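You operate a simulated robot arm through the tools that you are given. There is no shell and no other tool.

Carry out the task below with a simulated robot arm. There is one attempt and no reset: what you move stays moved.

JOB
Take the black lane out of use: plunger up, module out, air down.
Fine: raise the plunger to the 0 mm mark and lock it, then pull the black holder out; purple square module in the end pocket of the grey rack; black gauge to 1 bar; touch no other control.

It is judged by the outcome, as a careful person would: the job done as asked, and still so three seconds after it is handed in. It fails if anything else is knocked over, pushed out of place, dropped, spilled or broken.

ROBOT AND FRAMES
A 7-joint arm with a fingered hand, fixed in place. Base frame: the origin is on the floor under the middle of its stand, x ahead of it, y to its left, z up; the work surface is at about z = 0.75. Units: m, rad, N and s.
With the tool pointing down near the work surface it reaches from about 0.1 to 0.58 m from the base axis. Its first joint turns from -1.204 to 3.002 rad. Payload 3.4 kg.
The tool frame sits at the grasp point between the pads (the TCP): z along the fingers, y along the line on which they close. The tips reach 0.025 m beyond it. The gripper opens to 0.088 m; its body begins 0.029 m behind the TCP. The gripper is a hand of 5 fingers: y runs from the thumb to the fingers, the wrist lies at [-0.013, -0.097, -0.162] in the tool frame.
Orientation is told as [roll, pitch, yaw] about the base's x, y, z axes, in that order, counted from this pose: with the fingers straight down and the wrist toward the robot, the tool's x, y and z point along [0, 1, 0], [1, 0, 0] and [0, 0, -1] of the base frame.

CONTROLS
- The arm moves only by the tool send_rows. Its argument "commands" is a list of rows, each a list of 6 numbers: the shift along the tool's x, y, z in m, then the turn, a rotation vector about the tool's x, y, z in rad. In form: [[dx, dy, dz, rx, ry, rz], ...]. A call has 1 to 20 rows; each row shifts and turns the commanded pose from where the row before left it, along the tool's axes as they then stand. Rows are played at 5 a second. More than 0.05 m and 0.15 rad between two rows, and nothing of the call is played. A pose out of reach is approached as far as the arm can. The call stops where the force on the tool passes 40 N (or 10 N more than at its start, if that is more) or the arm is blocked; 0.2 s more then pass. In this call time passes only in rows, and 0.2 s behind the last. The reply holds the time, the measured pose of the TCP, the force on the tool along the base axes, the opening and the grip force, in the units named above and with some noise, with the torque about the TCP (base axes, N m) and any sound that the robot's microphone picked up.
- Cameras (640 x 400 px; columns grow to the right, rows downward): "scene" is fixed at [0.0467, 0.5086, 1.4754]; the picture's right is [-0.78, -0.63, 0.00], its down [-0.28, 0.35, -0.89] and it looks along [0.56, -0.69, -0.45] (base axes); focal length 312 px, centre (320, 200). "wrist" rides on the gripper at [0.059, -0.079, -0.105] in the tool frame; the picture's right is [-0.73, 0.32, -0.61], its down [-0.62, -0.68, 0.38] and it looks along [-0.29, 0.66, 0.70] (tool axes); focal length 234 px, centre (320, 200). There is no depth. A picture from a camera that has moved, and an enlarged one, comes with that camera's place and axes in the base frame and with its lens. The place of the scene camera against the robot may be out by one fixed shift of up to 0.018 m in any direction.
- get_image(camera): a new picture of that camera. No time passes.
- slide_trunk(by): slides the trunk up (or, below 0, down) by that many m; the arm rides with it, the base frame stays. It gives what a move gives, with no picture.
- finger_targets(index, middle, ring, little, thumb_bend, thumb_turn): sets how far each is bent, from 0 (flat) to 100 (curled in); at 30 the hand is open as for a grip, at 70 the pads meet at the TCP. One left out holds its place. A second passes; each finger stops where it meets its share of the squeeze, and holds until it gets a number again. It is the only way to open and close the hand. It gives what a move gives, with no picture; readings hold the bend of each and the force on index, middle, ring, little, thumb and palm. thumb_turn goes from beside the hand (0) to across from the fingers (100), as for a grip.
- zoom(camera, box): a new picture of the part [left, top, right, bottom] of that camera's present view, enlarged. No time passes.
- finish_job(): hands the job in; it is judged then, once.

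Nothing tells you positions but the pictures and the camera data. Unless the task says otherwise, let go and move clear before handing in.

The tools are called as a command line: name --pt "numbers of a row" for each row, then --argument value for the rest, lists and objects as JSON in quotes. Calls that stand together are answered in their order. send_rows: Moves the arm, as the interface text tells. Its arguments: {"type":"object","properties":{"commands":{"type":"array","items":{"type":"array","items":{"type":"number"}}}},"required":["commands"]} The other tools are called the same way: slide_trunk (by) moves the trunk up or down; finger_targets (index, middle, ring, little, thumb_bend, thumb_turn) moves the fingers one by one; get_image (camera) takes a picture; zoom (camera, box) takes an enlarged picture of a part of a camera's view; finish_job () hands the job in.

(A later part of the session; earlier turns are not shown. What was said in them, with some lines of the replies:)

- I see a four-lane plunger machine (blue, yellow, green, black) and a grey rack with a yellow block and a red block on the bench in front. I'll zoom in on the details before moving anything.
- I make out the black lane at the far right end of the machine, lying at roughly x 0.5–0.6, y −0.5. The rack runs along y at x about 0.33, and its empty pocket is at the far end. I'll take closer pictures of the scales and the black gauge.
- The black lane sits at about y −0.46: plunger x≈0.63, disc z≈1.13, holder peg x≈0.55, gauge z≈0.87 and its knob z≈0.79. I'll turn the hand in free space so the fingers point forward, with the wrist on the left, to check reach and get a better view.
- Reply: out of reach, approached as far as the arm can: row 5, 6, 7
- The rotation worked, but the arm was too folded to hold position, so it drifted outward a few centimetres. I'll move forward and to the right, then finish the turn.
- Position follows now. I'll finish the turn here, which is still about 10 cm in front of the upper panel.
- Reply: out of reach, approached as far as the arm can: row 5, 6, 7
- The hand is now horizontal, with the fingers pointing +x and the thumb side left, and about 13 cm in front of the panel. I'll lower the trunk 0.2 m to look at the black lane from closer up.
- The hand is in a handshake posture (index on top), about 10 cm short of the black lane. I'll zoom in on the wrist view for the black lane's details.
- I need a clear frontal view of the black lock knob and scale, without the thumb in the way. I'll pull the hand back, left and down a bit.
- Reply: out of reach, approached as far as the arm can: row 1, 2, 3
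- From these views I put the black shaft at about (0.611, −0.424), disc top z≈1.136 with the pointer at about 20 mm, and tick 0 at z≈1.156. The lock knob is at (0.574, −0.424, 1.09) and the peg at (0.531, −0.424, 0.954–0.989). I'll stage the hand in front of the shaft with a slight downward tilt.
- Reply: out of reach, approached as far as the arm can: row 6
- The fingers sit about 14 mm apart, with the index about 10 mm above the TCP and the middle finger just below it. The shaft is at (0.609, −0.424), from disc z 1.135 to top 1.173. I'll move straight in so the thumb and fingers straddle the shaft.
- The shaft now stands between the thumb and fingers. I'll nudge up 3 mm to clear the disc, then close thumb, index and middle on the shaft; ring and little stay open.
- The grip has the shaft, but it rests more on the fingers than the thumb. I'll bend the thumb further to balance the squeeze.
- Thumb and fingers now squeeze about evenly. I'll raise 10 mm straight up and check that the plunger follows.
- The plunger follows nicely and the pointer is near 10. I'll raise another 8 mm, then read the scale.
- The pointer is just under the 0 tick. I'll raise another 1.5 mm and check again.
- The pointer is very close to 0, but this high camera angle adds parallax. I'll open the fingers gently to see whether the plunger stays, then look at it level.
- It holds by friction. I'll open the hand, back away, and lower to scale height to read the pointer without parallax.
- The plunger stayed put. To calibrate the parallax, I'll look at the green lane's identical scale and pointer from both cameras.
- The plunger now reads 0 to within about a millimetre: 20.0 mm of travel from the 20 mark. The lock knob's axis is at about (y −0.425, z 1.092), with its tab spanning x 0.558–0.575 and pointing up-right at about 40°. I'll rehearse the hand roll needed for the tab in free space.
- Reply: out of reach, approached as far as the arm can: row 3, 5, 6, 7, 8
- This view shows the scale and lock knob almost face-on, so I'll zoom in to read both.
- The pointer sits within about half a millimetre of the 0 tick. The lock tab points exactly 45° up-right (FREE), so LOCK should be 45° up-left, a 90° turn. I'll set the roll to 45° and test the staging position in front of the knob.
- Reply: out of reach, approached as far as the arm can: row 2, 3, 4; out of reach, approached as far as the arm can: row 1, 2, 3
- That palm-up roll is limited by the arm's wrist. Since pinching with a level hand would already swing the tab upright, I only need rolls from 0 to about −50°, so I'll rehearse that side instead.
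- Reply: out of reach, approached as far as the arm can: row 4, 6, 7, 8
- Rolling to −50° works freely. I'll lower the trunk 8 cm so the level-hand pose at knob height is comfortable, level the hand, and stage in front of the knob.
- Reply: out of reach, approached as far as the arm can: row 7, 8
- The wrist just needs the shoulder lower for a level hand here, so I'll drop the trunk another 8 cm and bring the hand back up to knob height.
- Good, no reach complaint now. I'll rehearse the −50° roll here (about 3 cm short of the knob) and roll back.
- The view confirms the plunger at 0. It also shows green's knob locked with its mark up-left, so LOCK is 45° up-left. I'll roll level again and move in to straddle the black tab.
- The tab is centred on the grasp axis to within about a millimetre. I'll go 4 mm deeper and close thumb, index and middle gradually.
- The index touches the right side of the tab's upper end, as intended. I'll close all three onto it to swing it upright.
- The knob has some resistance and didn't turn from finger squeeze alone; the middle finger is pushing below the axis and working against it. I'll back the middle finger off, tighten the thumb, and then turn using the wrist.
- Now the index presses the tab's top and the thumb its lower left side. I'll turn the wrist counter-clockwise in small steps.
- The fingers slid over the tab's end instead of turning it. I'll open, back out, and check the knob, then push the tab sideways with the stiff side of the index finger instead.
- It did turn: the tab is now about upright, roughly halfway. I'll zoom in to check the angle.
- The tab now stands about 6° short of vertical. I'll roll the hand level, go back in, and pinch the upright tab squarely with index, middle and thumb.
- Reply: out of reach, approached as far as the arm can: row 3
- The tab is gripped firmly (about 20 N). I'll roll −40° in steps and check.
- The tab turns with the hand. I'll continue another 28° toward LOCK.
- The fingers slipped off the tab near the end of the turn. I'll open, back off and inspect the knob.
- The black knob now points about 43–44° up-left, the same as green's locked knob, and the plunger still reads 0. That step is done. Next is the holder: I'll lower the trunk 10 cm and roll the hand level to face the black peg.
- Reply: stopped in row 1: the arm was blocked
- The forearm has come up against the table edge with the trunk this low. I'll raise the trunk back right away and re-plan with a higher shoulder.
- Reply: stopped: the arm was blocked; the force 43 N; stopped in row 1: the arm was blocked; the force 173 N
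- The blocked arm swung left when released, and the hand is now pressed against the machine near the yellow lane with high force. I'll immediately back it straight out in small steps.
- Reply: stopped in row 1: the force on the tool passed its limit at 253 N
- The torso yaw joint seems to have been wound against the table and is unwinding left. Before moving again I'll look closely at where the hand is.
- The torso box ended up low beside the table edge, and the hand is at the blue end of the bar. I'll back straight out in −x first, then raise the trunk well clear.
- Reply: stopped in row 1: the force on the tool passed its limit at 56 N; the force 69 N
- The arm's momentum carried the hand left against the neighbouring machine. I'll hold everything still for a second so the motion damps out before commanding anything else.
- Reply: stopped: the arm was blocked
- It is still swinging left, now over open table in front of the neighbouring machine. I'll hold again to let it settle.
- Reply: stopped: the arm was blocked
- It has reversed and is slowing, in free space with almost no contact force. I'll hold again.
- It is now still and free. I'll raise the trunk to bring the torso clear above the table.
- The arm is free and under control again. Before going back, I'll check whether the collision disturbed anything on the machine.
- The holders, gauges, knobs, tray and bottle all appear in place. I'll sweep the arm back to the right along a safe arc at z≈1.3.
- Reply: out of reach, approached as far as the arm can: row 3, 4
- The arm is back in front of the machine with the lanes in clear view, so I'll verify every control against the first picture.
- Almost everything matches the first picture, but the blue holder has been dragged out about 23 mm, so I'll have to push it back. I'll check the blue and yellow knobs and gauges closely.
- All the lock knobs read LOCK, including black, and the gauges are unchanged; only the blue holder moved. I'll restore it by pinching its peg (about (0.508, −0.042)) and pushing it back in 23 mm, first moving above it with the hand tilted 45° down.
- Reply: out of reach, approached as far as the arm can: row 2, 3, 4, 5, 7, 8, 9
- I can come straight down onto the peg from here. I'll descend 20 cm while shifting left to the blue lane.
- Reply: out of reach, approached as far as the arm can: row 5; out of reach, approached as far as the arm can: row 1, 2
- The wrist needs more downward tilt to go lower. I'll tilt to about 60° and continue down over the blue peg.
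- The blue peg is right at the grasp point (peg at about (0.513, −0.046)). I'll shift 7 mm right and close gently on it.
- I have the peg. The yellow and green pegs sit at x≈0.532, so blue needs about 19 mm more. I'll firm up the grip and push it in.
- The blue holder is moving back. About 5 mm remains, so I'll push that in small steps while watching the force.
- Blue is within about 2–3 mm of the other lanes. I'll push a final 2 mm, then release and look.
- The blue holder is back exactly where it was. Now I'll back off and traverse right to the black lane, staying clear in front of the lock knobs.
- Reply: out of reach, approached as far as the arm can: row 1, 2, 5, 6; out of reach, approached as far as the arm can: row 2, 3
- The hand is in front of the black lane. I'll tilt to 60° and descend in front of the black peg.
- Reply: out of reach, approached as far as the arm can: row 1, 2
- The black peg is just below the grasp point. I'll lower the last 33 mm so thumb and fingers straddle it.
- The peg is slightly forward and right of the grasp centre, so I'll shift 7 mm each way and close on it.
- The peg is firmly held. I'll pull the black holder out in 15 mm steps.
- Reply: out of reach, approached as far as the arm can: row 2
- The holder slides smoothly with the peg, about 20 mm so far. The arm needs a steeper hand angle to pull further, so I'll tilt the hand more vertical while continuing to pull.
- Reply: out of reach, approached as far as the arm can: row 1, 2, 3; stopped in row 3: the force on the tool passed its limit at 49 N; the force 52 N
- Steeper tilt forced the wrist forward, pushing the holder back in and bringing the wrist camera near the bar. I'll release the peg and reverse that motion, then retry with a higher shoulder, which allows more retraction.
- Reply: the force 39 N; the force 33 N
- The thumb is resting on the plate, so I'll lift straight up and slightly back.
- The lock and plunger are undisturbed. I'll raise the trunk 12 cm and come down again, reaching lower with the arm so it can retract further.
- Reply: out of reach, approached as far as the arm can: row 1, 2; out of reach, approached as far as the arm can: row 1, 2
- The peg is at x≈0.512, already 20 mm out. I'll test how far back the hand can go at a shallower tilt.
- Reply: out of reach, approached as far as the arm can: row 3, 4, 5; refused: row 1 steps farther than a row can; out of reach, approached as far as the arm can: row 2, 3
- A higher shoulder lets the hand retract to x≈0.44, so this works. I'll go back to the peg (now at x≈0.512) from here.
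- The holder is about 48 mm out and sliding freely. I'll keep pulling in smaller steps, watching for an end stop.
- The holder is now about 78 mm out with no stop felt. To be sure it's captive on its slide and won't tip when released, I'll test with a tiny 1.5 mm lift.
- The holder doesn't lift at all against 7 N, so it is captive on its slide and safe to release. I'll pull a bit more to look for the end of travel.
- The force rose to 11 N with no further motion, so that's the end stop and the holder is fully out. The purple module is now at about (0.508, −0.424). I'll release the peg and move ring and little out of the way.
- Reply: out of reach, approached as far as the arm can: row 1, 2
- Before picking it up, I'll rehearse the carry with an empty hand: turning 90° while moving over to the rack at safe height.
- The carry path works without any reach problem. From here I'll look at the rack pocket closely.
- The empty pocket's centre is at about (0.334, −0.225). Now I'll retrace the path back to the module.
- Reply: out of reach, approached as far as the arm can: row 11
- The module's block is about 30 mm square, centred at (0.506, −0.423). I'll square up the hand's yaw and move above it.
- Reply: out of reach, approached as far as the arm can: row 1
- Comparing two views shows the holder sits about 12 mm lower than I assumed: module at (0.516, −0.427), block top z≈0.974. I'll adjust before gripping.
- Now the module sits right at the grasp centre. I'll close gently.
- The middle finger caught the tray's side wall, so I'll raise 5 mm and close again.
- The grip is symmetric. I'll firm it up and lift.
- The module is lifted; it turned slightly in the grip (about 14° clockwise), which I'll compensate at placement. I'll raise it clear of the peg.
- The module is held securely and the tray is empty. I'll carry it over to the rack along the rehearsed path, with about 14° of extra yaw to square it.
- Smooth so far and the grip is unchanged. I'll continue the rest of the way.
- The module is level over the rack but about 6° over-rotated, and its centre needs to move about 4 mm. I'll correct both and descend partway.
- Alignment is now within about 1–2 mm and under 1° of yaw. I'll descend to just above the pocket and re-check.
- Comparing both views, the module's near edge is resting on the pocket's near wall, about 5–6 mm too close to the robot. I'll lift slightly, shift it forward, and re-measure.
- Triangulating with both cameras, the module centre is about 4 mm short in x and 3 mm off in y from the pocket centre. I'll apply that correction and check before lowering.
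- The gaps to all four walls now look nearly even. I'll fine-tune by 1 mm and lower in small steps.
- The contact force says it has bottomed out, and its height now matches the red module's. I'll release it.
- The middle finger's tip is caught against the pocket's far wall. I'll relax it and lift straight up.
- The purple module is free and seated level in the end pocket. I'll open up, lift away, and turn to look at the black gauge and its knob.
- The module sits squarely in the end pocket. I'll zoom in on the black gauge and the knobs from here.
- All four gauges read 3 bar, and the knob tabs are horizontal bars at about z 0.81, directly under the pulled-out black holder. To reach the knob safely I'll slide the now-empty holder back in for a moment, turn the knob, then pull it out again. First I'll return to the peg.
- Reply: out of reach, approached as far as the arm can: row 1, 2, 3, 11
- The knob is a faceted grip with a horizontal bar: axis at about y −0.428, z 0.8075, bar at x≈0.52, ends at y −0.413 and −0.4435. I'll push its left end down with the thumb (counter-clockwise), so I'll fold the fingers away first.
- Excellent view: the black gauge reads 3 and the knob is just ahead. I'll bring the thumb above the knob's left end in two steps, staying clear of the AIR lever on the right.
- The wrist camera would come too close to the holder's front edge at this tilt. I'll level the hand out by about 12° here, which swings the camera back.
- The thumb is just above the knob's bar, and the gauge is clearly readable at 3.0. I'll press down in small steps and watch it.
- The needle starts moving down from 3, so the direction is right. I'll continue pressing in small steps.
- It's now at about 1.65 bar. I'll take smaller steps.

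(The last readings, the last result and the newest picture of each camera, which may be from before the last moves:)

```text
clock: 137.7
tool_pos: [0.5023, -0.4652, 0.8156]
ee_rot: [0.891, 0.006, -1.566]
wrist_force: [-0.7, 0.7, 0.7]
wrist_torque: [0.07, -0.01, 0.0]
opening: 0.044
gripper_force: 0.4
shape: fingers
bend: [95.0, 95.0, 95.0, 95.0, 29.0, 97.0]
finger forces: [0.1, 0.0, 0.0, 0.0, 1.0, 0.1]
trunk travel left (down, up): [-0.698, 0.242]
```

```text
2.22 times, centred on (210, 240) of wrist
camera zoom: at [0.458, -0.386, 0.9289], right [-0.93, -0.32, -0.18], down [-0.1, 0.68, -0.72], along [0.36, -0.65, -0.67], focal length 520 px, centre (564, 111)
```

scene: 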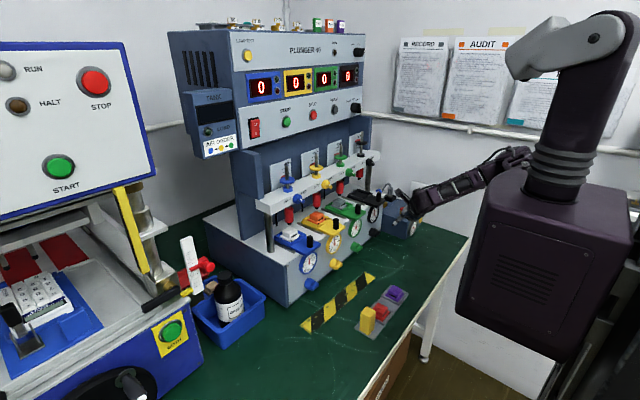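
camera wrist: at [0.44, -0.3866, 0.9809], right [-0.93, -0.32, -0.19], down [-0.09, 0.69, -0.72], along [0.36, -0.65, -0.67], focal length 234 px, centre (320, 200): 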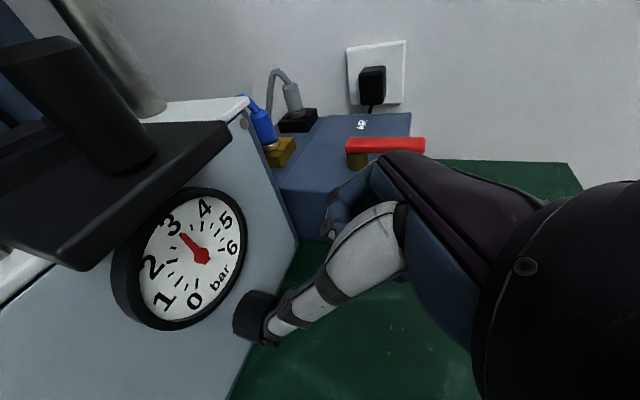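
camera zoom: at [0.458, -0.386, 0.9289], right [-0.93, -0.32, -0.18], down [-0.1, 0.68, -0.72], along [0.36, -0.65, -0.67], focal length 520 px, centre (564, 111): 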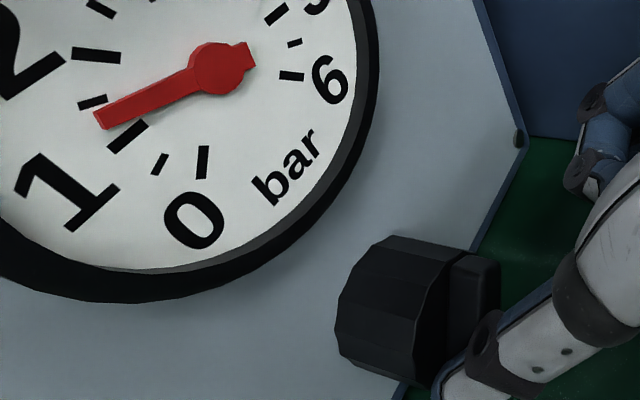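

send_rows --pt "-0.0009 0 0.0008 0 0 0"

zoom --camera "wrist" --box '[110, 150, 310, 330]'

```text
clock: 138.1
tool_pos: [0.5029, -0.4658, 0.8145]
ee_rot: [0.891, 0.005, -1.569]
wrist_force: [0.2, -0.1, 0.3]
wrist_torque: [0.02, -0.02, -0.05]
opening: 0.044
gripper_force: 0.3
shape: fingers
bend: [95.0, 95.0, 95.0, 95.0, 29.0, 97.0]
finger forces: [0.0, 0.0, 0.0, 0.1, 1.0, 0.0]
trunk travel left (down, up): [-0.698, 0.242]
```

```text
2.22 times, centred on (210, 240) of wrist
camera zoom: at [0.458, -0.386, 0.9273], right [-0.93, -0.32, -0.18], down [-0.1, 0.68, -0.72], along [0.36, -0.65, -0.67], focal length 520 px, centre (564, 111)
```

zoom: 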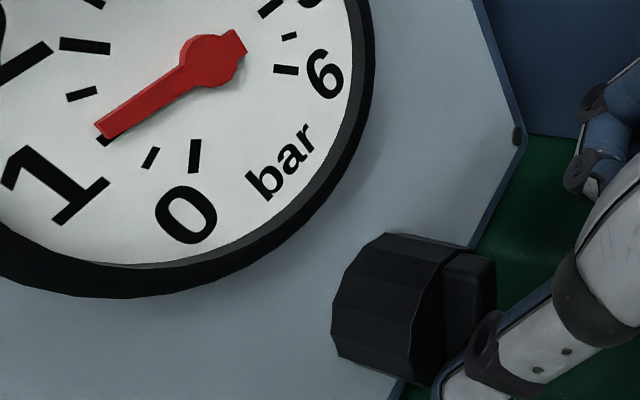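

It's at about 1.07 bar. One last tiny nudge.

send_rows --pt "-0.0004 0 0.0003 0 0 0"

zoom --camera "wrist" --box '[120, 150, 240, 250]'

```text
clock: 138.5
tool_pos: [0.5021, -0.4639, 0.8133]
ee_rot: [0.89, 0.005, -1.567]
wrist_force: [0.0, 1.1, 1.1]
wrist_torque: [0.02, 0.0, -0.05]
opening: 0.044
gripper_force: 0.5
shape: fingers
bend: [95.0, 95.0, 95.0, 95.0, 29.0, 97.0]
finger forces: [0.0, 0.0, 0.0, 0.0, 0.7, 0.0]
trunk travel left (down, up): [-0.698, 0.242]
```

```text
4.00 times, centred on (180, 200) of wrist
camera zoom: at [0.4573, -0.3859, 0.9269], right [-0.93, -0.32, -0.18], down [-0.1, 0.68, -0.72], along [0.36, -0.65, -0.67], focal length 937 px, centre (880, 200)
```

zoom: 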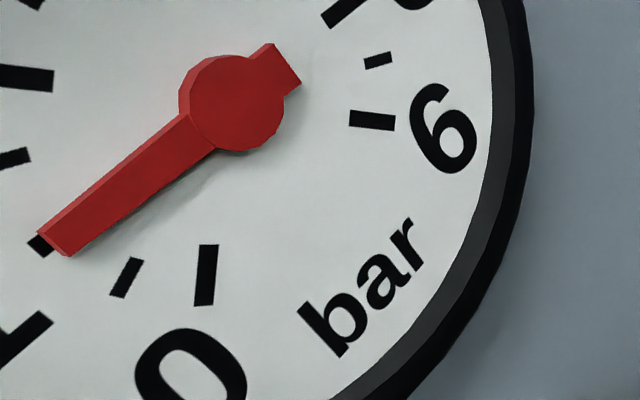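

The needle now lies on the 1 tick from this angle. I'll lift the thumb off and back away to read it from a more frontal view.

send_rows --pt "0.0117 0 -0.0094 0 0 0" --pt "0.0078 0 -0.0063 0 0 0" --pt "-0.0157 0 -0.0195 0 0 0" --pt "-0.0157 0 -0.0195 0 0 0" --pt "-0.0157 0 -0.0195 0 0 0" --pt "-0.0157 0 -0.0195 0 0 0"

get_image --camera "wrist"

zoom --camera "wrist" --box '[60, 120, 260, 280]'

zoom --camera "scene" --box '[345, 190, 409, 240]'

```text
clock: 139.9
tool_pos: [0.4028, -0.4659, 0.84]
ee_rot: [0.89, 0.005, -1.567]
wrist_force: [-0.7, 0.3, 0.7]
wrist_torque: [-0.02, -0.02, 0.02]
opening: 0.0439
gripper_force: 0.0
shape: fingers
bend: [95.0, 95.0, 95.0, 95.0, 30.0, 97.0]
finger forces: [0.0, 0.0, 0.0, 0.0, 0.0, 0.1]
trunk travel left (down, up): [-0.698, 0.242]
```

```text
taken
camera wrist: at [0.3575, -0.3858, 0.9536], right [-0.93, -0.32, -0.19], down [-0.09, 0.68, -0.72], along [0.36, -0.65, -0.67], focal length 234 px, centre (320, 200)
```

wrist: 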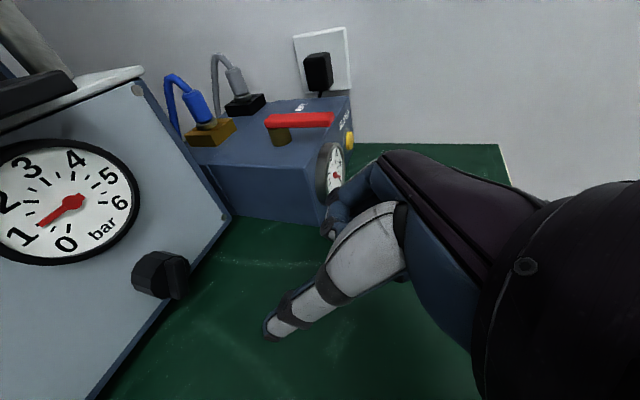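

```text
2.50 times, centred on (160, 200) of wrist
camera zoom: at [0.3575, -0.3858, 0.9536], right [-0.93, -0.32, -0.19], down [-0.09, 0.68, -0.72], along [0.36, -0.65, -0.67], focal length 585 px, centre (720, 200)
```

zoom: 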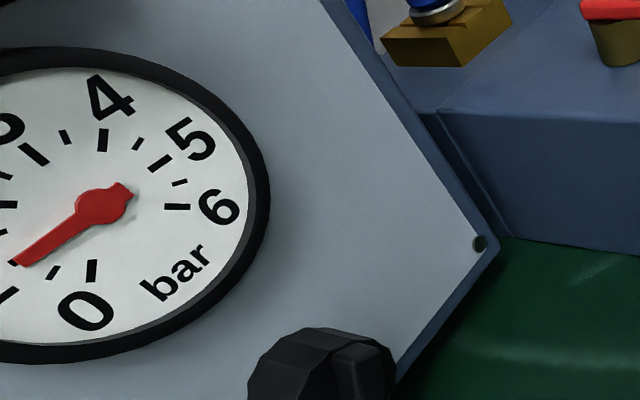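

```text
8.00 times, centred on (377, 215) of scene
camera zoom: at [0.0467, 0.5086, 1.4754], right [-0.78, -0.63, 0.0], down [-0.28, 0.35, -0.89], along [0.56, -0.69, -0.45], focal length 2495 px, centre (-136, 80)
```

zoom: 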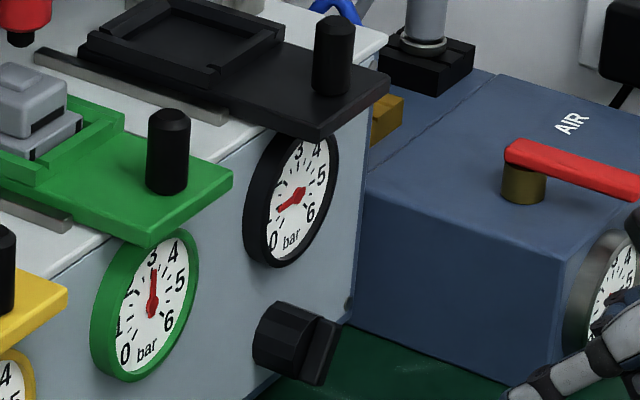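

zoom --camera "wrist" --box '[0, 135, 128, 265]'

```text
3.08 times, centred on (64, 200) of wrist
camera zoom: at [0.3575, -0.3858, 0.9536], right [-0.93, -0.32, -0.19], down [-0.09, 0.68, -0.72], along [0.36, -0.65, -0.67], focal length 720 px, centre (1108, 200)
```

zoom: 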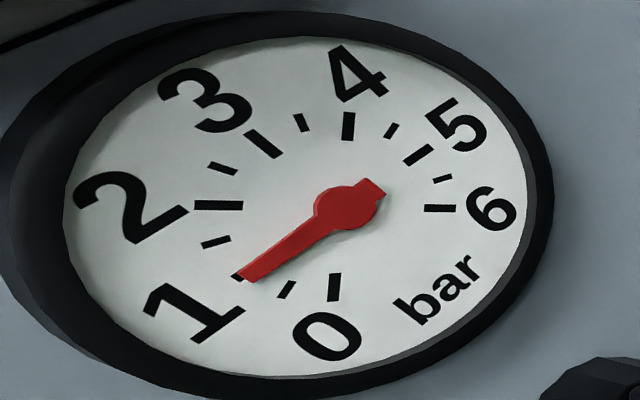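

By comparison with the opposite tick marks, the needle reads about 0.97–1.0 bar. Now I'll raise the hand, open it, and go back to pull the empty black holder out again.

send_rows --pt "0.0311 0 -0.0251 0 0 0" --pt "0.0311 0 -0.0251 0 0 0" --pt "0.0311 0 -0.0251 0 0 0" --pt "0.0311 0 -0.0251 0 0 0" --pt "0.01 -0.005 -0.01 0 -0.107 0" --pt "0.01 -0.005 -0.01 0 -0.107 0" --pt "0.01 -0.005 -0.01 0 -0.107 0"

finger_targets --index 30 --middle 30 --ring 5 --little 5 --thumb_bend 30

get_image --camera "wrist"

get_image --camera "scene"

```text
clock: 141.5
tool_pos: [0.389, -0.4758, 1.0455]
ee_rot: [0.644, -0.021, -1.592]
wrist_force: [0.4, -0.8, -0.9]
wrist_torque: [0.0, -0.01, -0.01]
opening: 0.0436
gripper_force: 0.1
shape: fingers
bend: [95.0, 95.0, 95.0, 95.0, 30.0, 97.0]
finger forces: [0.0, 0.0, 0.1, 0.0, 0.0, 0.0]
out of reach, approached as far as the arm can: row 5, 6
trunk travel left (down, up): [-0.698, 0.242]
```

```text
clock: 142.5
tool_pos: [0.3871, -0.4777, 1.0457]
ee_rot: [0.645, -0.021, -1.593]
wrist_force: [-0.5, 0.8, -0.3]
wrist_torque: [-0.03, 0.01, -0.03]
opening: 0.085
gripper_force: 0.0
shape: fingers
bend: [30.0, 30.0, 5.0, 5.0, 30.0, 97.0]
finger forces: [0.1, 0.0, 0.0, 0.0, 0.0, 0.1]
trunk travel left (down, up): [-0.698, 0.242]
```

```text
taken
camera wrist: at [0.3738, -0.3953, 1.1645], right [-0.95, -0.3, 0.06], down [-0.25, 0.67, -0.7], along [0.17, -0.68, -0.72], focal length 234 px, centre (320, 200)
```

wrist: 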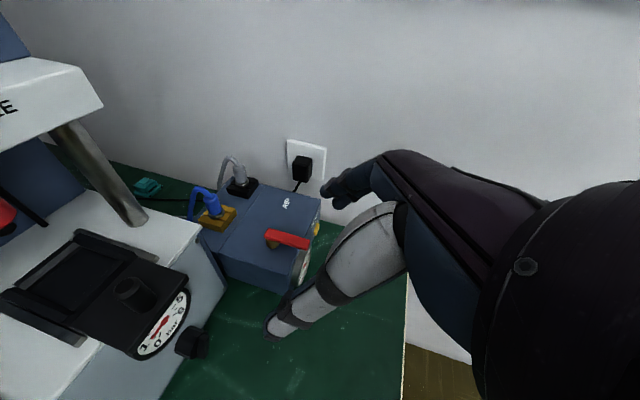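

```text
taken
```

scene: 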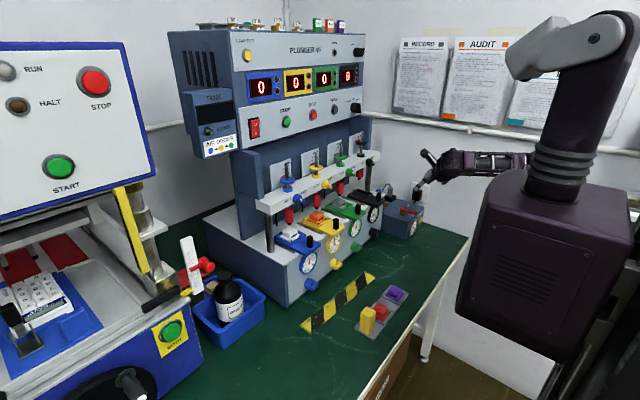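

send_rows --pt "0.0235 -0.0123 0.0226 0 -0.018 0.005" --pt "0.0235 -0.0123 0.0226 0 -0.018 0.005" --pt "0.0235 -0.0123 0.0226 0 -0.018 0.005" --pt "0.0235 -0.0123 0.0226 0 -0.018 0.005"

get_image --camera "wrist"

```text
clock: 143.5
tool_pos: [0.4959, -0.4418, 1.0254]
ee_rot: [0.568, -0.013, -1.614]
wrist_force: [-0.2, 0.4, -0.2]
wrist_torque: [0.02, 0.03, -0.04]
opening: 0.0848
gripper_force: 0.1
shape: fingers
bend: [30.0, 30.0, 5.0, 5.0, 30.0, 97.0]
finger forces: [0.1, 0.0, 0.1, 0.1, 0.1, 0.0]
out of reach, approached as far as the arm can: row 1
trunk travel left (down, up): [-0.698, 0.242]
```

```text
taken
camera wrist: at [0.4927, -0.3598, 1.1465], right [-0.95, -0.28, 0.12], down [-0.29, 0.69, -0.67], along [0.1, -0.67, -0.73], focal length 234 px, centre (320, 200)
```

wrist: 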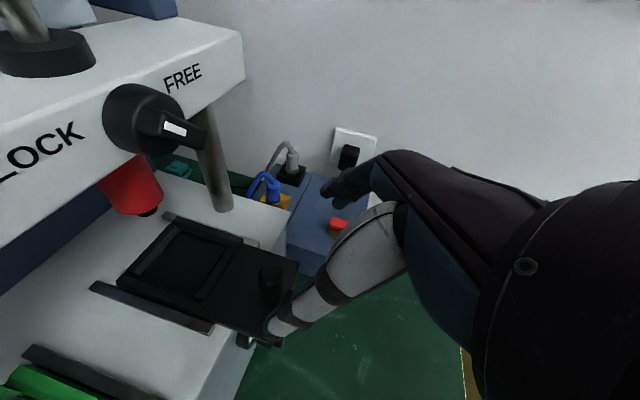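

send_rows --pt "-0.0019 -0.0071 0.0222 0.0115 0 -0.0115" --pt "-0.0019 -0.0071 0.0222 0.0115 0 -0.0115"

zoom --camera "wrist" --box '[200, 170, 400, 350]'

```text
clock: 144.1
tool_pos: [0.5181, -0.4272, 0.9876]
ee_rot: [0.572, -0.006, -1.58]
wrist_force: [0.0, -0.1, 0.0]
wrist_torque: [-0.02, 0.01, 0.02]
opening: 0.0848
gripper_force: 0.0
shape: fingers
bend: [30.0, 30.0, 5.0, 5.0, 30.0, 97.0]
finger forces: [0.0, 0.0, 0.0, 0.1, 0.1, 0.0]
trunk travel left (down, up): [-0.698, 0.242]
```

```text
2.22 times, centred on (300, 260) of wrist
camera zoom: at [0.5127, -0.3481, 1.1089], right [-0.94, -0.31, 0.12], down [-0.31, 0.68, -0.66], along [0.12, -0.66, -0.74], focal length 520 px, centre (364, 67)
```

zoom: 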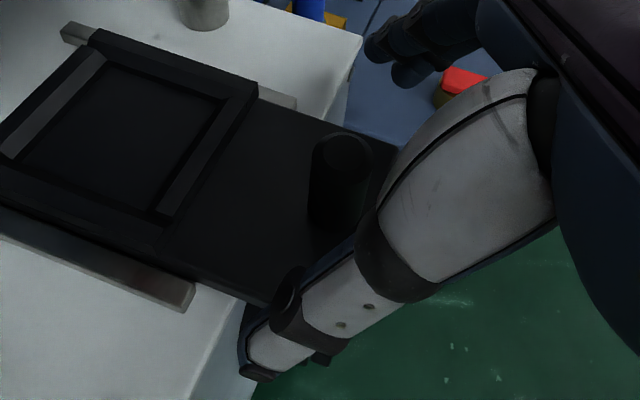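

The peg is between thumb and fingers again. I'll grip it and pull the holder out to its stop.

finger_targets --index 74 --middle 74 --thumb_bend 72

send_rows --pt "-0.0152 0 -0.0097 0 0 0" --pt "-0.0152 0 -0.0097 0 0 0" --pt "-0.0152 0 -0.0097 0 0 0" --pt "-0.0152 0 -0.0097 0 0 0" --pt "-0.0126 0 -0.0081 0 0 0"

zoom --camera "scene" --box '[340, 170, 420, 225]'

```text
clock: 145.1
tool_pos: [0.5182, -0.4296, 0.9873]
ee_rot: [0.566, -0.004, -1.583]
wrist_force: [-0.4, -4.5, -4.3]
wrist_torque: [-0.04, 0.06, 0.0]
opening: 0.0084
gripper_force: 8.9
shape: fingers
bend: [72.0, 72.0, 5.0, 5.0, 65.0, 97.0]
finger forces: [6.3, 6.0, 0.0, 0.1, 6.0, 0.0]
trunk travel left (down, up): [-0.698, 0.242]
```

```text
clock: 146.3
tool_pos: [0.4305, -0.4299, 0.9895]
ee_rot: [0.568, -0.002, -1.581]
wrist_force: [0.3, -4.9, -6.9]
wrist_torque: [-0.08, 0.1, -0.06]
opening: 0.0082
gripper_force: 9.3
shape: fingers
bend: [72.0, 72.0, 5.0, 5.0, 65.0, 97.0]
finger forces: [6.2, 6.4, 0.0, 0.0, 5.5, 0.1]
trunk travel left (down, up): [-0.698, 0.242]
```

```text
7.27 times, centred on (380, 198) of scene
camera zoom: at [0.0467, 0.5086, 1.4754], right [-0.78, -0.63, 0.0], down [-0.28, 0.35, -0.89], along [0.56, -0.69, -0.45], focal length 2268 px, centre (-116, 218)
```

zoom: 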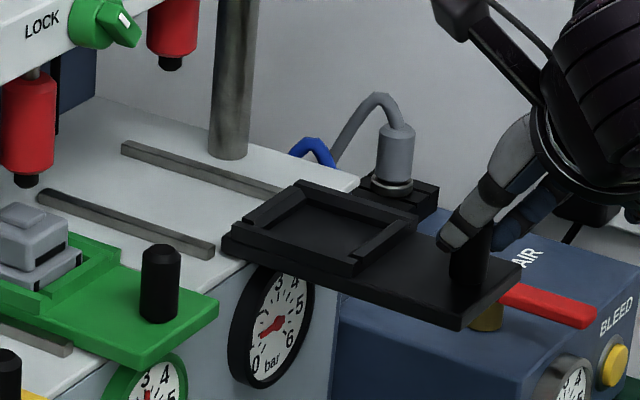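

send_rows --pt "-0.0059 0 -0.0038 0 0 0"

zoom --camera "scene" --box '[340, 170, 420, 225]'

```text
clock: 146.7
tool_pos: [0.4261, -0.4295, 0.9876]
ee_rot: [0.569, -0.004, -1.58]
wrist_force: [3.5, -6.8, -4.9]
wrist_torque: [-0.11, 0.05, -0.05]
opening: 0.0087
gripper_force: 9.5
shape: fingers
bend: [72.0, 72.0, 5.0, 5.0, 65.0, 97.0]
finger forces: [6.7, 6.7, 0.0, 0.0, 5.6, 0.0]
trunk travel left (down, up): [-0.698, 0.242]
```

```text
7.27 times, centred on (380, 198) of scene
camera zoom: at [0.0467, 0.5086, 1.4754], right [-0.78, -0.63, 0.0], down [-0.28, 0.35, -0.89], along [0.56, -0.69, -0.45], focal length 2268 px, centre (-116, 218)
```

zoom: 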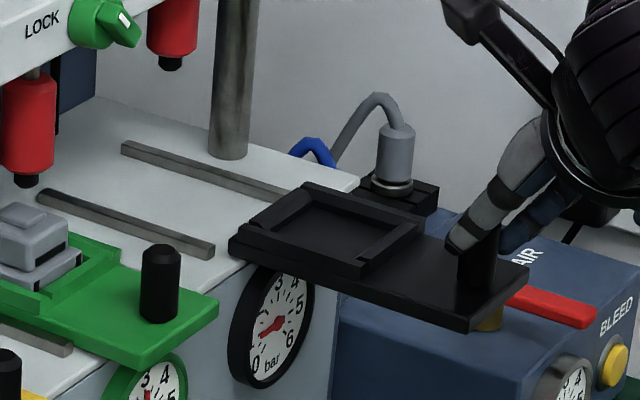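

The holder is at its stop again. I'll release and lift clear, then re-check the plunger from a level view.

finger_targets --index 30 --middle 30 --thumb_bend 30

send_rows --pt "0.0161 0 -0.0253 0 0 0" --pt "0.0161 0 -0.0253 0 0 0" --pt "0.0161 0 -0.0253 0 0 0" --pt "0.0161 0 -0.0253 0 0 0"

get_image --camera "wrist"

zoom --camera "scene" --box '[330, 160, 426, 245]'

```text
clock: 147.7
tool_pos: [0.4238, -0.4279, 0.9898]
ee_rot: [0.569, -0.004, -1.582]
wrist_force: [0.4, 0.3, -1.2]
wrist_torque: [0.01, 0.02, 0.0]
opening: 0.0844
gripper_force: 0.2
shape: fingers
bend: [30.0, 30.0, 5.0, 5.0, 30.0, 97.0]
finger forces: [0.0, 0.0, 0.0, 0.0, 0.0, 0.1]
trunk travel left (down, up): [-0.698, 0.242]
```

```text
clock: 148.7
tool_pos: [0.4227, -0.4263, 1.1109]
ee_rot: [0.572, -0.006, -1.582]
wrist_force: [-0.4, -0.5, -1.1]
wrist_torque: [0.03, 0.01, 0.02]
opening: 0.0845
gripper_force: 0.2
shape: fingers
bend: [30.0, 30.0, 5.0, 5.0, 30.0, 97.0]
finger forces: [0.1, 0.0, 0.0, 0.0, 0.1, 0.0]
trunk travel left (down, up): [-0.698, 0.242]
```

```text
taken
camera wrist: at [0.4162, -0.3461, 1.2305], right [-0.94, -0.31, 0.12], down [-0.31, 0.68, -0.66], along [0.12, -0.66, -0.74], focal length 234 px, centre (320, 200)
```

wrist: 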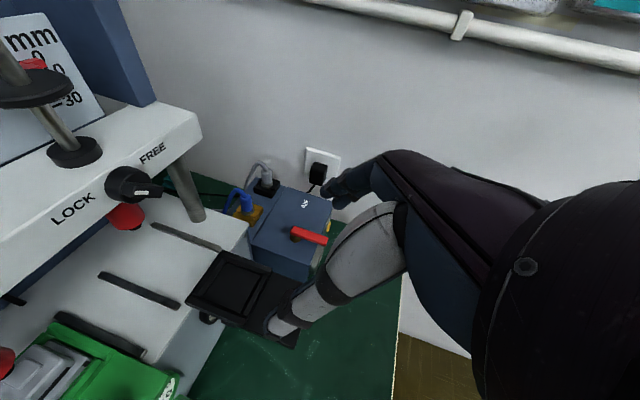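

```text
4.71 times, centred on (378, 202) of scene
camera zoom: at [0.0467, 0.5086, 1.4754], right [-0.78, -0.63, 0.0], down [-0.28, 0.35, -0.89], along [0.56, -0.69, -0.45], focal length 1467 px, centre (47, 188)
```

zoom: 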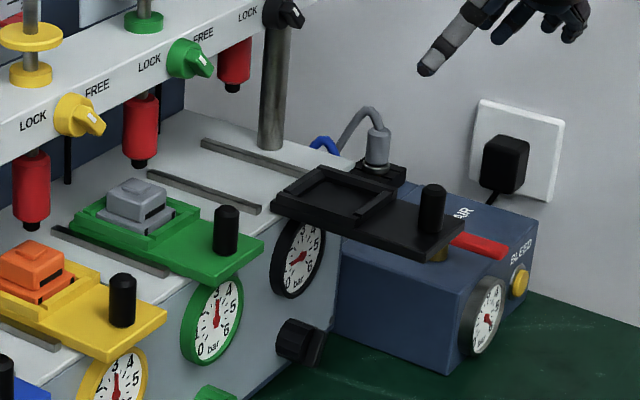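

The holder is out, gauge at 1, module in the rack. Before finishing I want an accurate, level reading of the black plunger, so I'll bring the camera to scale height, starting by raising and levelling the hand.

send_rows --pt "0.0161 0 -0.0253 0 0 0" --pt "0.0161 0 -0.0253 0 0 0" --pt "0.0161 0 -0.0253 0 0 0" --pt "0 0 0 0 0.143 0" --pt "0 0 0 0 0.143 0" --pt "0 0 0 0 0.143 0" --pt "0 0 0 0 0.143 0" --pt "0 0 0 0 0.143 0" --pt "0 0 0 0 0.143 0" --pt "0 0 0 0 0.143 0"

get_image --camera "scene"

get_image --camera "wrist"

```text
clock: 151.1
tool_pos: [0.4219, -0.4276, 1.1659]
ee_rot: [1.475, -0.009, -1.582]
wrist_force: [0.2, 0.5, -0.2]
wrist_torque: [0.01, -0.02, 0.0]
opening: 0.0849
gripper_force: 0.0
shape: fingers
bend: [30.0, 30.0, 5.0, 5.0, 30.0, 97.0]
finger forces: [0.0, 0.1, 0.0, 0.1, 0.1, 0.0]
trunk travel left (down, up): [-0.698, 0.242]
stopped in row 10: the arm was blocked; the commanded pose is now the measured one
```

```text
taken
```

scene: 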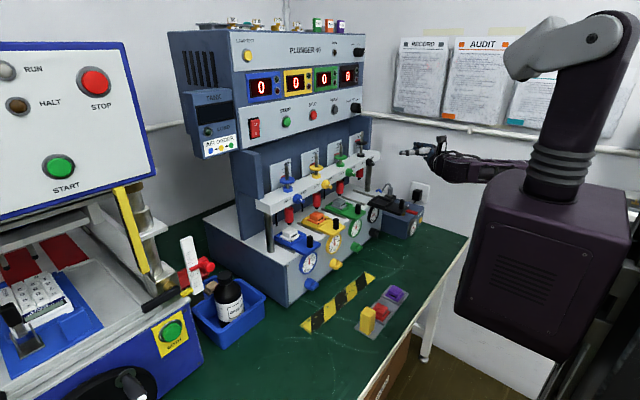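

```text
taken
camera wrist: at [0.3239, -0.3464, 1.2342], right [-0.68, -0.32, -0.66], down [0.33, 0.67, -0.67], along [0.66, -0.67, -0.35], focal length 234 px, centre (320, 200)
```

wrist: 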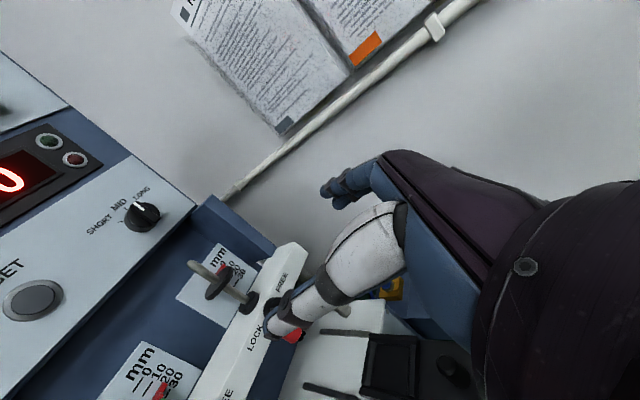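

The arm reported being blocked near the end of that levelling, so I'll back off that rotation right away.

send_rows --pt "0 0 0 0 -0.1 0"

get_image --camera "scene"

```text
clock: 151.5
tool_pos: [0.4201, -0.4289, 1.1665]
ee_rot: [1.377, -0.011, -1.582]
wrist_force: [0.6, 1.0, -0.2]
wrist_torque: [0.0, 0.0, -0.01]
opening: 0.0848
gripper_force: 0.1
shape: fingers
bend: [30.0, 30.0, 5.0, 5.0, 30.0, 97.0]
finger forces: [0.0, 0.1, 0.0, 0.1, 0.1, 0.1]
trunk travel left (down, up): [-0.698, 0.242]
```

```text
taken
```

scene: 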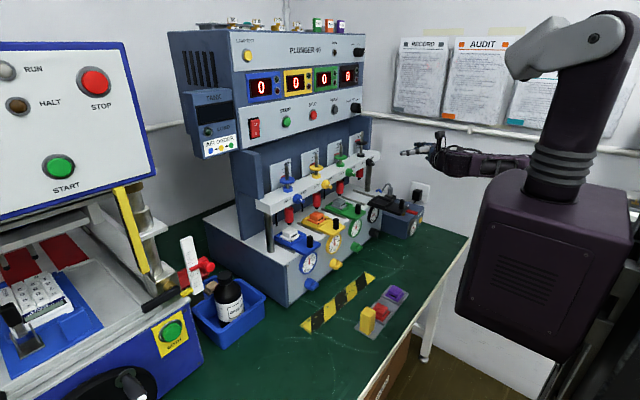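

zoom --camera "wrist" --box '[170, 230, 290, 320]'

zoom --camera "scene" --box '[345, 128, 377, 148]'

```text
4.44 times, centred on (230, 275) of wrist
camera zoom: at [0.3293, -0.3465, 1.2441], right [-0.74, -0.32, -0.59], down [0.26, 0.67, -0.69], along [0.62, -0.67, -0.41], focal length 1041 px, centre (720, -133)
```

zoom: 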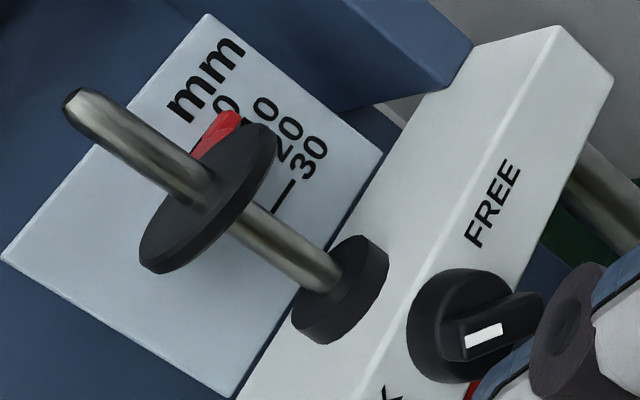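

```text
16.00 times, centred on (361, 138) of scene
camera zoom: at [0.0467, 0.5086, 1.4754], right [-0.78, -0.63, 0.0], down [-0.28, 0.35, -0.89], along [0.56, -0.69, -0.45], focal length 4989 px, centre (-336, 1192)
```

zoom: 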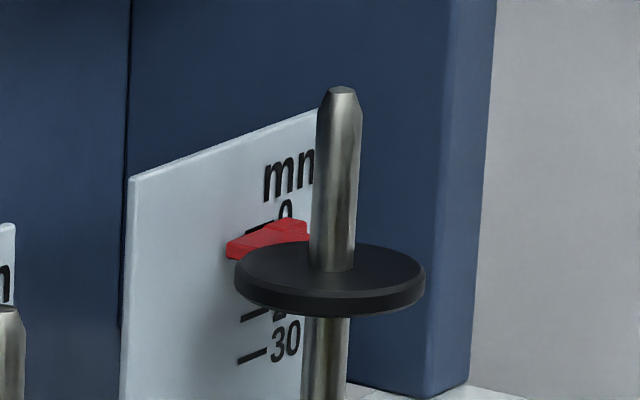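

The arm is steady. I'll do a final careful check of the lock knob, gauge, holder, rack and all other controls from the scene camera.

zoom --camera "scene" --box '[360, 155, 392, 175]'

zoom --camera "scene" --box '[240, 130, 440, 255]'

zoom --camera "scene" --box '[355, 200, 403, 230]'

zoom --camera "scene" --box '[290, 260, 430, 350]'

zoom --camera "wrist" --box '[40, 300, 240, 400]'

```text
16.00 times, centred on (376, 165) of scene
camera zoom: at [0.0467, 0.5086, 1.4754], right [-0.78, -0.63, 0.0], down [-0.28, 0.35, -0.89], along [0.56, -0.69, -0.45], focal length 4989 px, centre (-576, 760)
```

zoom: 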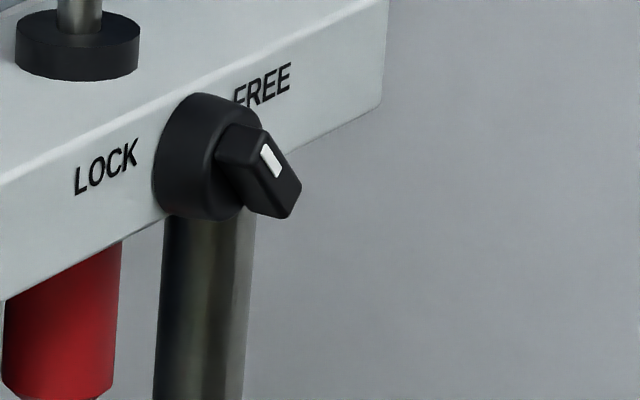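

```text
3.20 times, centred on (340, 192) of scene
camera zoom: at [0.0467, 0.5086, 1.4754], right [-0.78, -0.63, 0.0], down [-0.28, 0.35, -0.89], along [0.56, -0.69, -0.45], focal length 998 px, centre (256, 224)
```

zoom: 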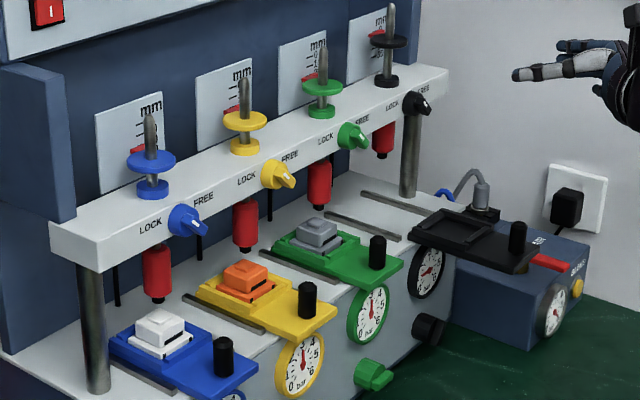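

```text
13.33 times, centred on (379, 215) of scene
camera zoom: at [0.0467, 0.5086, 1.4754], right [-0.78, -0.63, 0.0], down [-0.28, 0.35, -0.89], along [0.56, -0.69, -0.45], focal length 4158 px, centre (-467, 0)
```

zoom: 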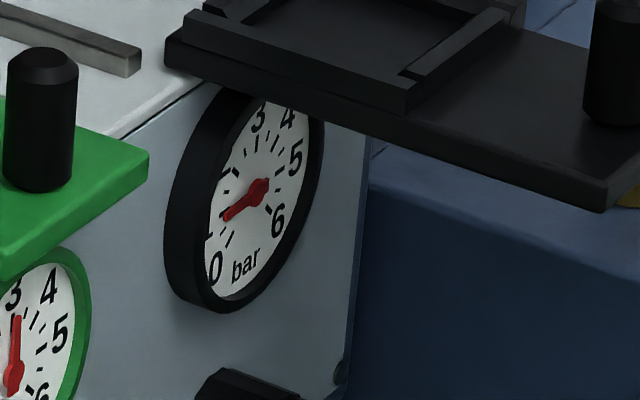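

```text
4.44 times, centred on (360, 305) of scene
camera zoom: at [0.0467, 0.5086, 1.4754], right [-0.78, -0.63, 0.0], down [-0.28, 0.35, -0.89], along [0.56, -0.69, -0.45], focal length 1386 px, centre (142, -267)
```

zoom: 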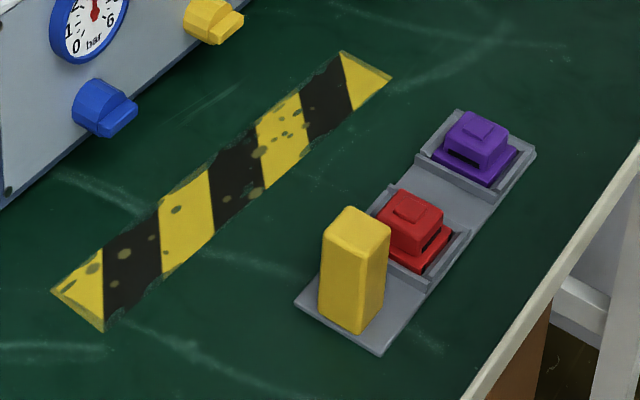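

```text
3.20 times, centred on (140, 350) of wrist
camera zoom: at [0.3293, -0.3465, 1.2441], right [-0.74, -0.32, -0.59], down [0.26, 0.67, -0.69], along [0.62, -0.67, -0.41], focal length 749 px, centre (896, -280)
```

zoom: 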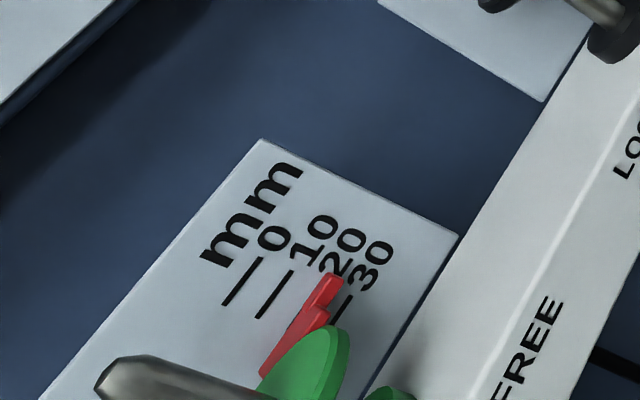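

zoom --camera "wrist" --box '[205, 240, 253, 276]'

zoom --camera "wrist" --box '[110, 330, 174, 380]'

```text
11.11 times, centred on (229, 258) of wrist
camera zoom: at [0.3293, -0.3465, 1.2441], right [-0.74, -0.32, -0.59], down [0.26, 0.67, -0.69], along [0.62, -0.67, -0.41], focal length 2602 px, centre (1331, -444)
```

zoom: 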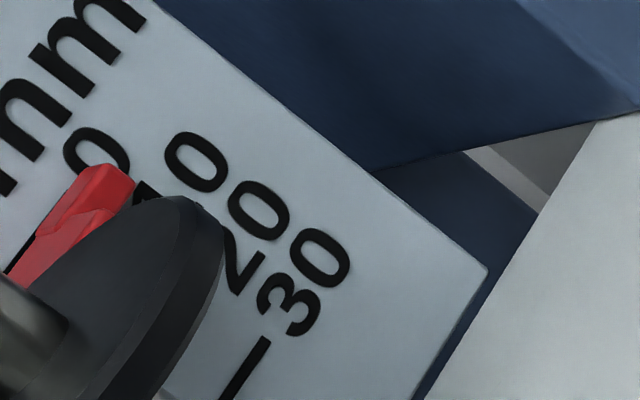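

```text
8.00 times, centred on (142, 355) of wrist
camera zoom: at [0.3293, -0.3465, 1.2441], right [-0.74, -0.32, -0.59], down [0.26, 0.67, -0.69], along [0.62, -0.67, -0.41], focal length 1873 px, centre (1744, -1040)
```

zoom: 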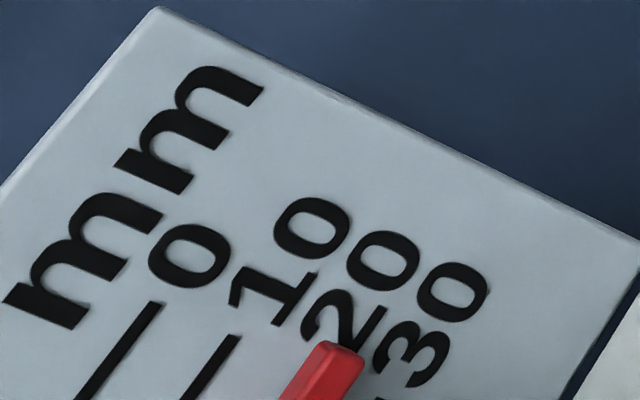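

All the goals check out:
- **Plunger:** at the 0 mark to within about 1 mm, and locked.
- **Black holder:** out to its stop.
- **Purple module:** seated in the rack's end pocket.
- **Black gauge:** about 1 bar.
- **Other controls:** in their original places. The blue holder, which was knocked out during the arm's swing, has been pushed back.

The hand is open and clear of everything, so I'm handing the job in.

finish_job

```text
The job is handed in.
```

The black lane is out of use and the job is handed in, but it did not go cleanly. Partway through, the arm got stuck against the table edge. When it came free it swung left and hit the machine and the neighbouring one, with tool forces up to 253 N.

| Item | Final state |
|---|---|
| Black plunger | Raised to the 0 mm mark; I read it about 1 mm low |
| Plunger lock | Set to LOCK, at the same angle as the other lanes |
| Black holder | Pulled out to its end stop |
| Purple module | Seated level in the end pocket of the grey rack |
| Black gauge | About 1 bar |

- **What the swing moved:** it dragged the blue holder out about 2 cm. I pushed it back until it matched the first picture. I checked the other controls, the bottle tray and what the camera shows of the neighbouring machine against the first picture, and saw nothing else out of place.
- **Plunger height:** it sank about 1 mm after I first set it. I left it there because correcting it meant unlocking and relocking.
- **Black holder:** I slid it back in for a moment to reach the gauge knob underneath, then pulled it out again.
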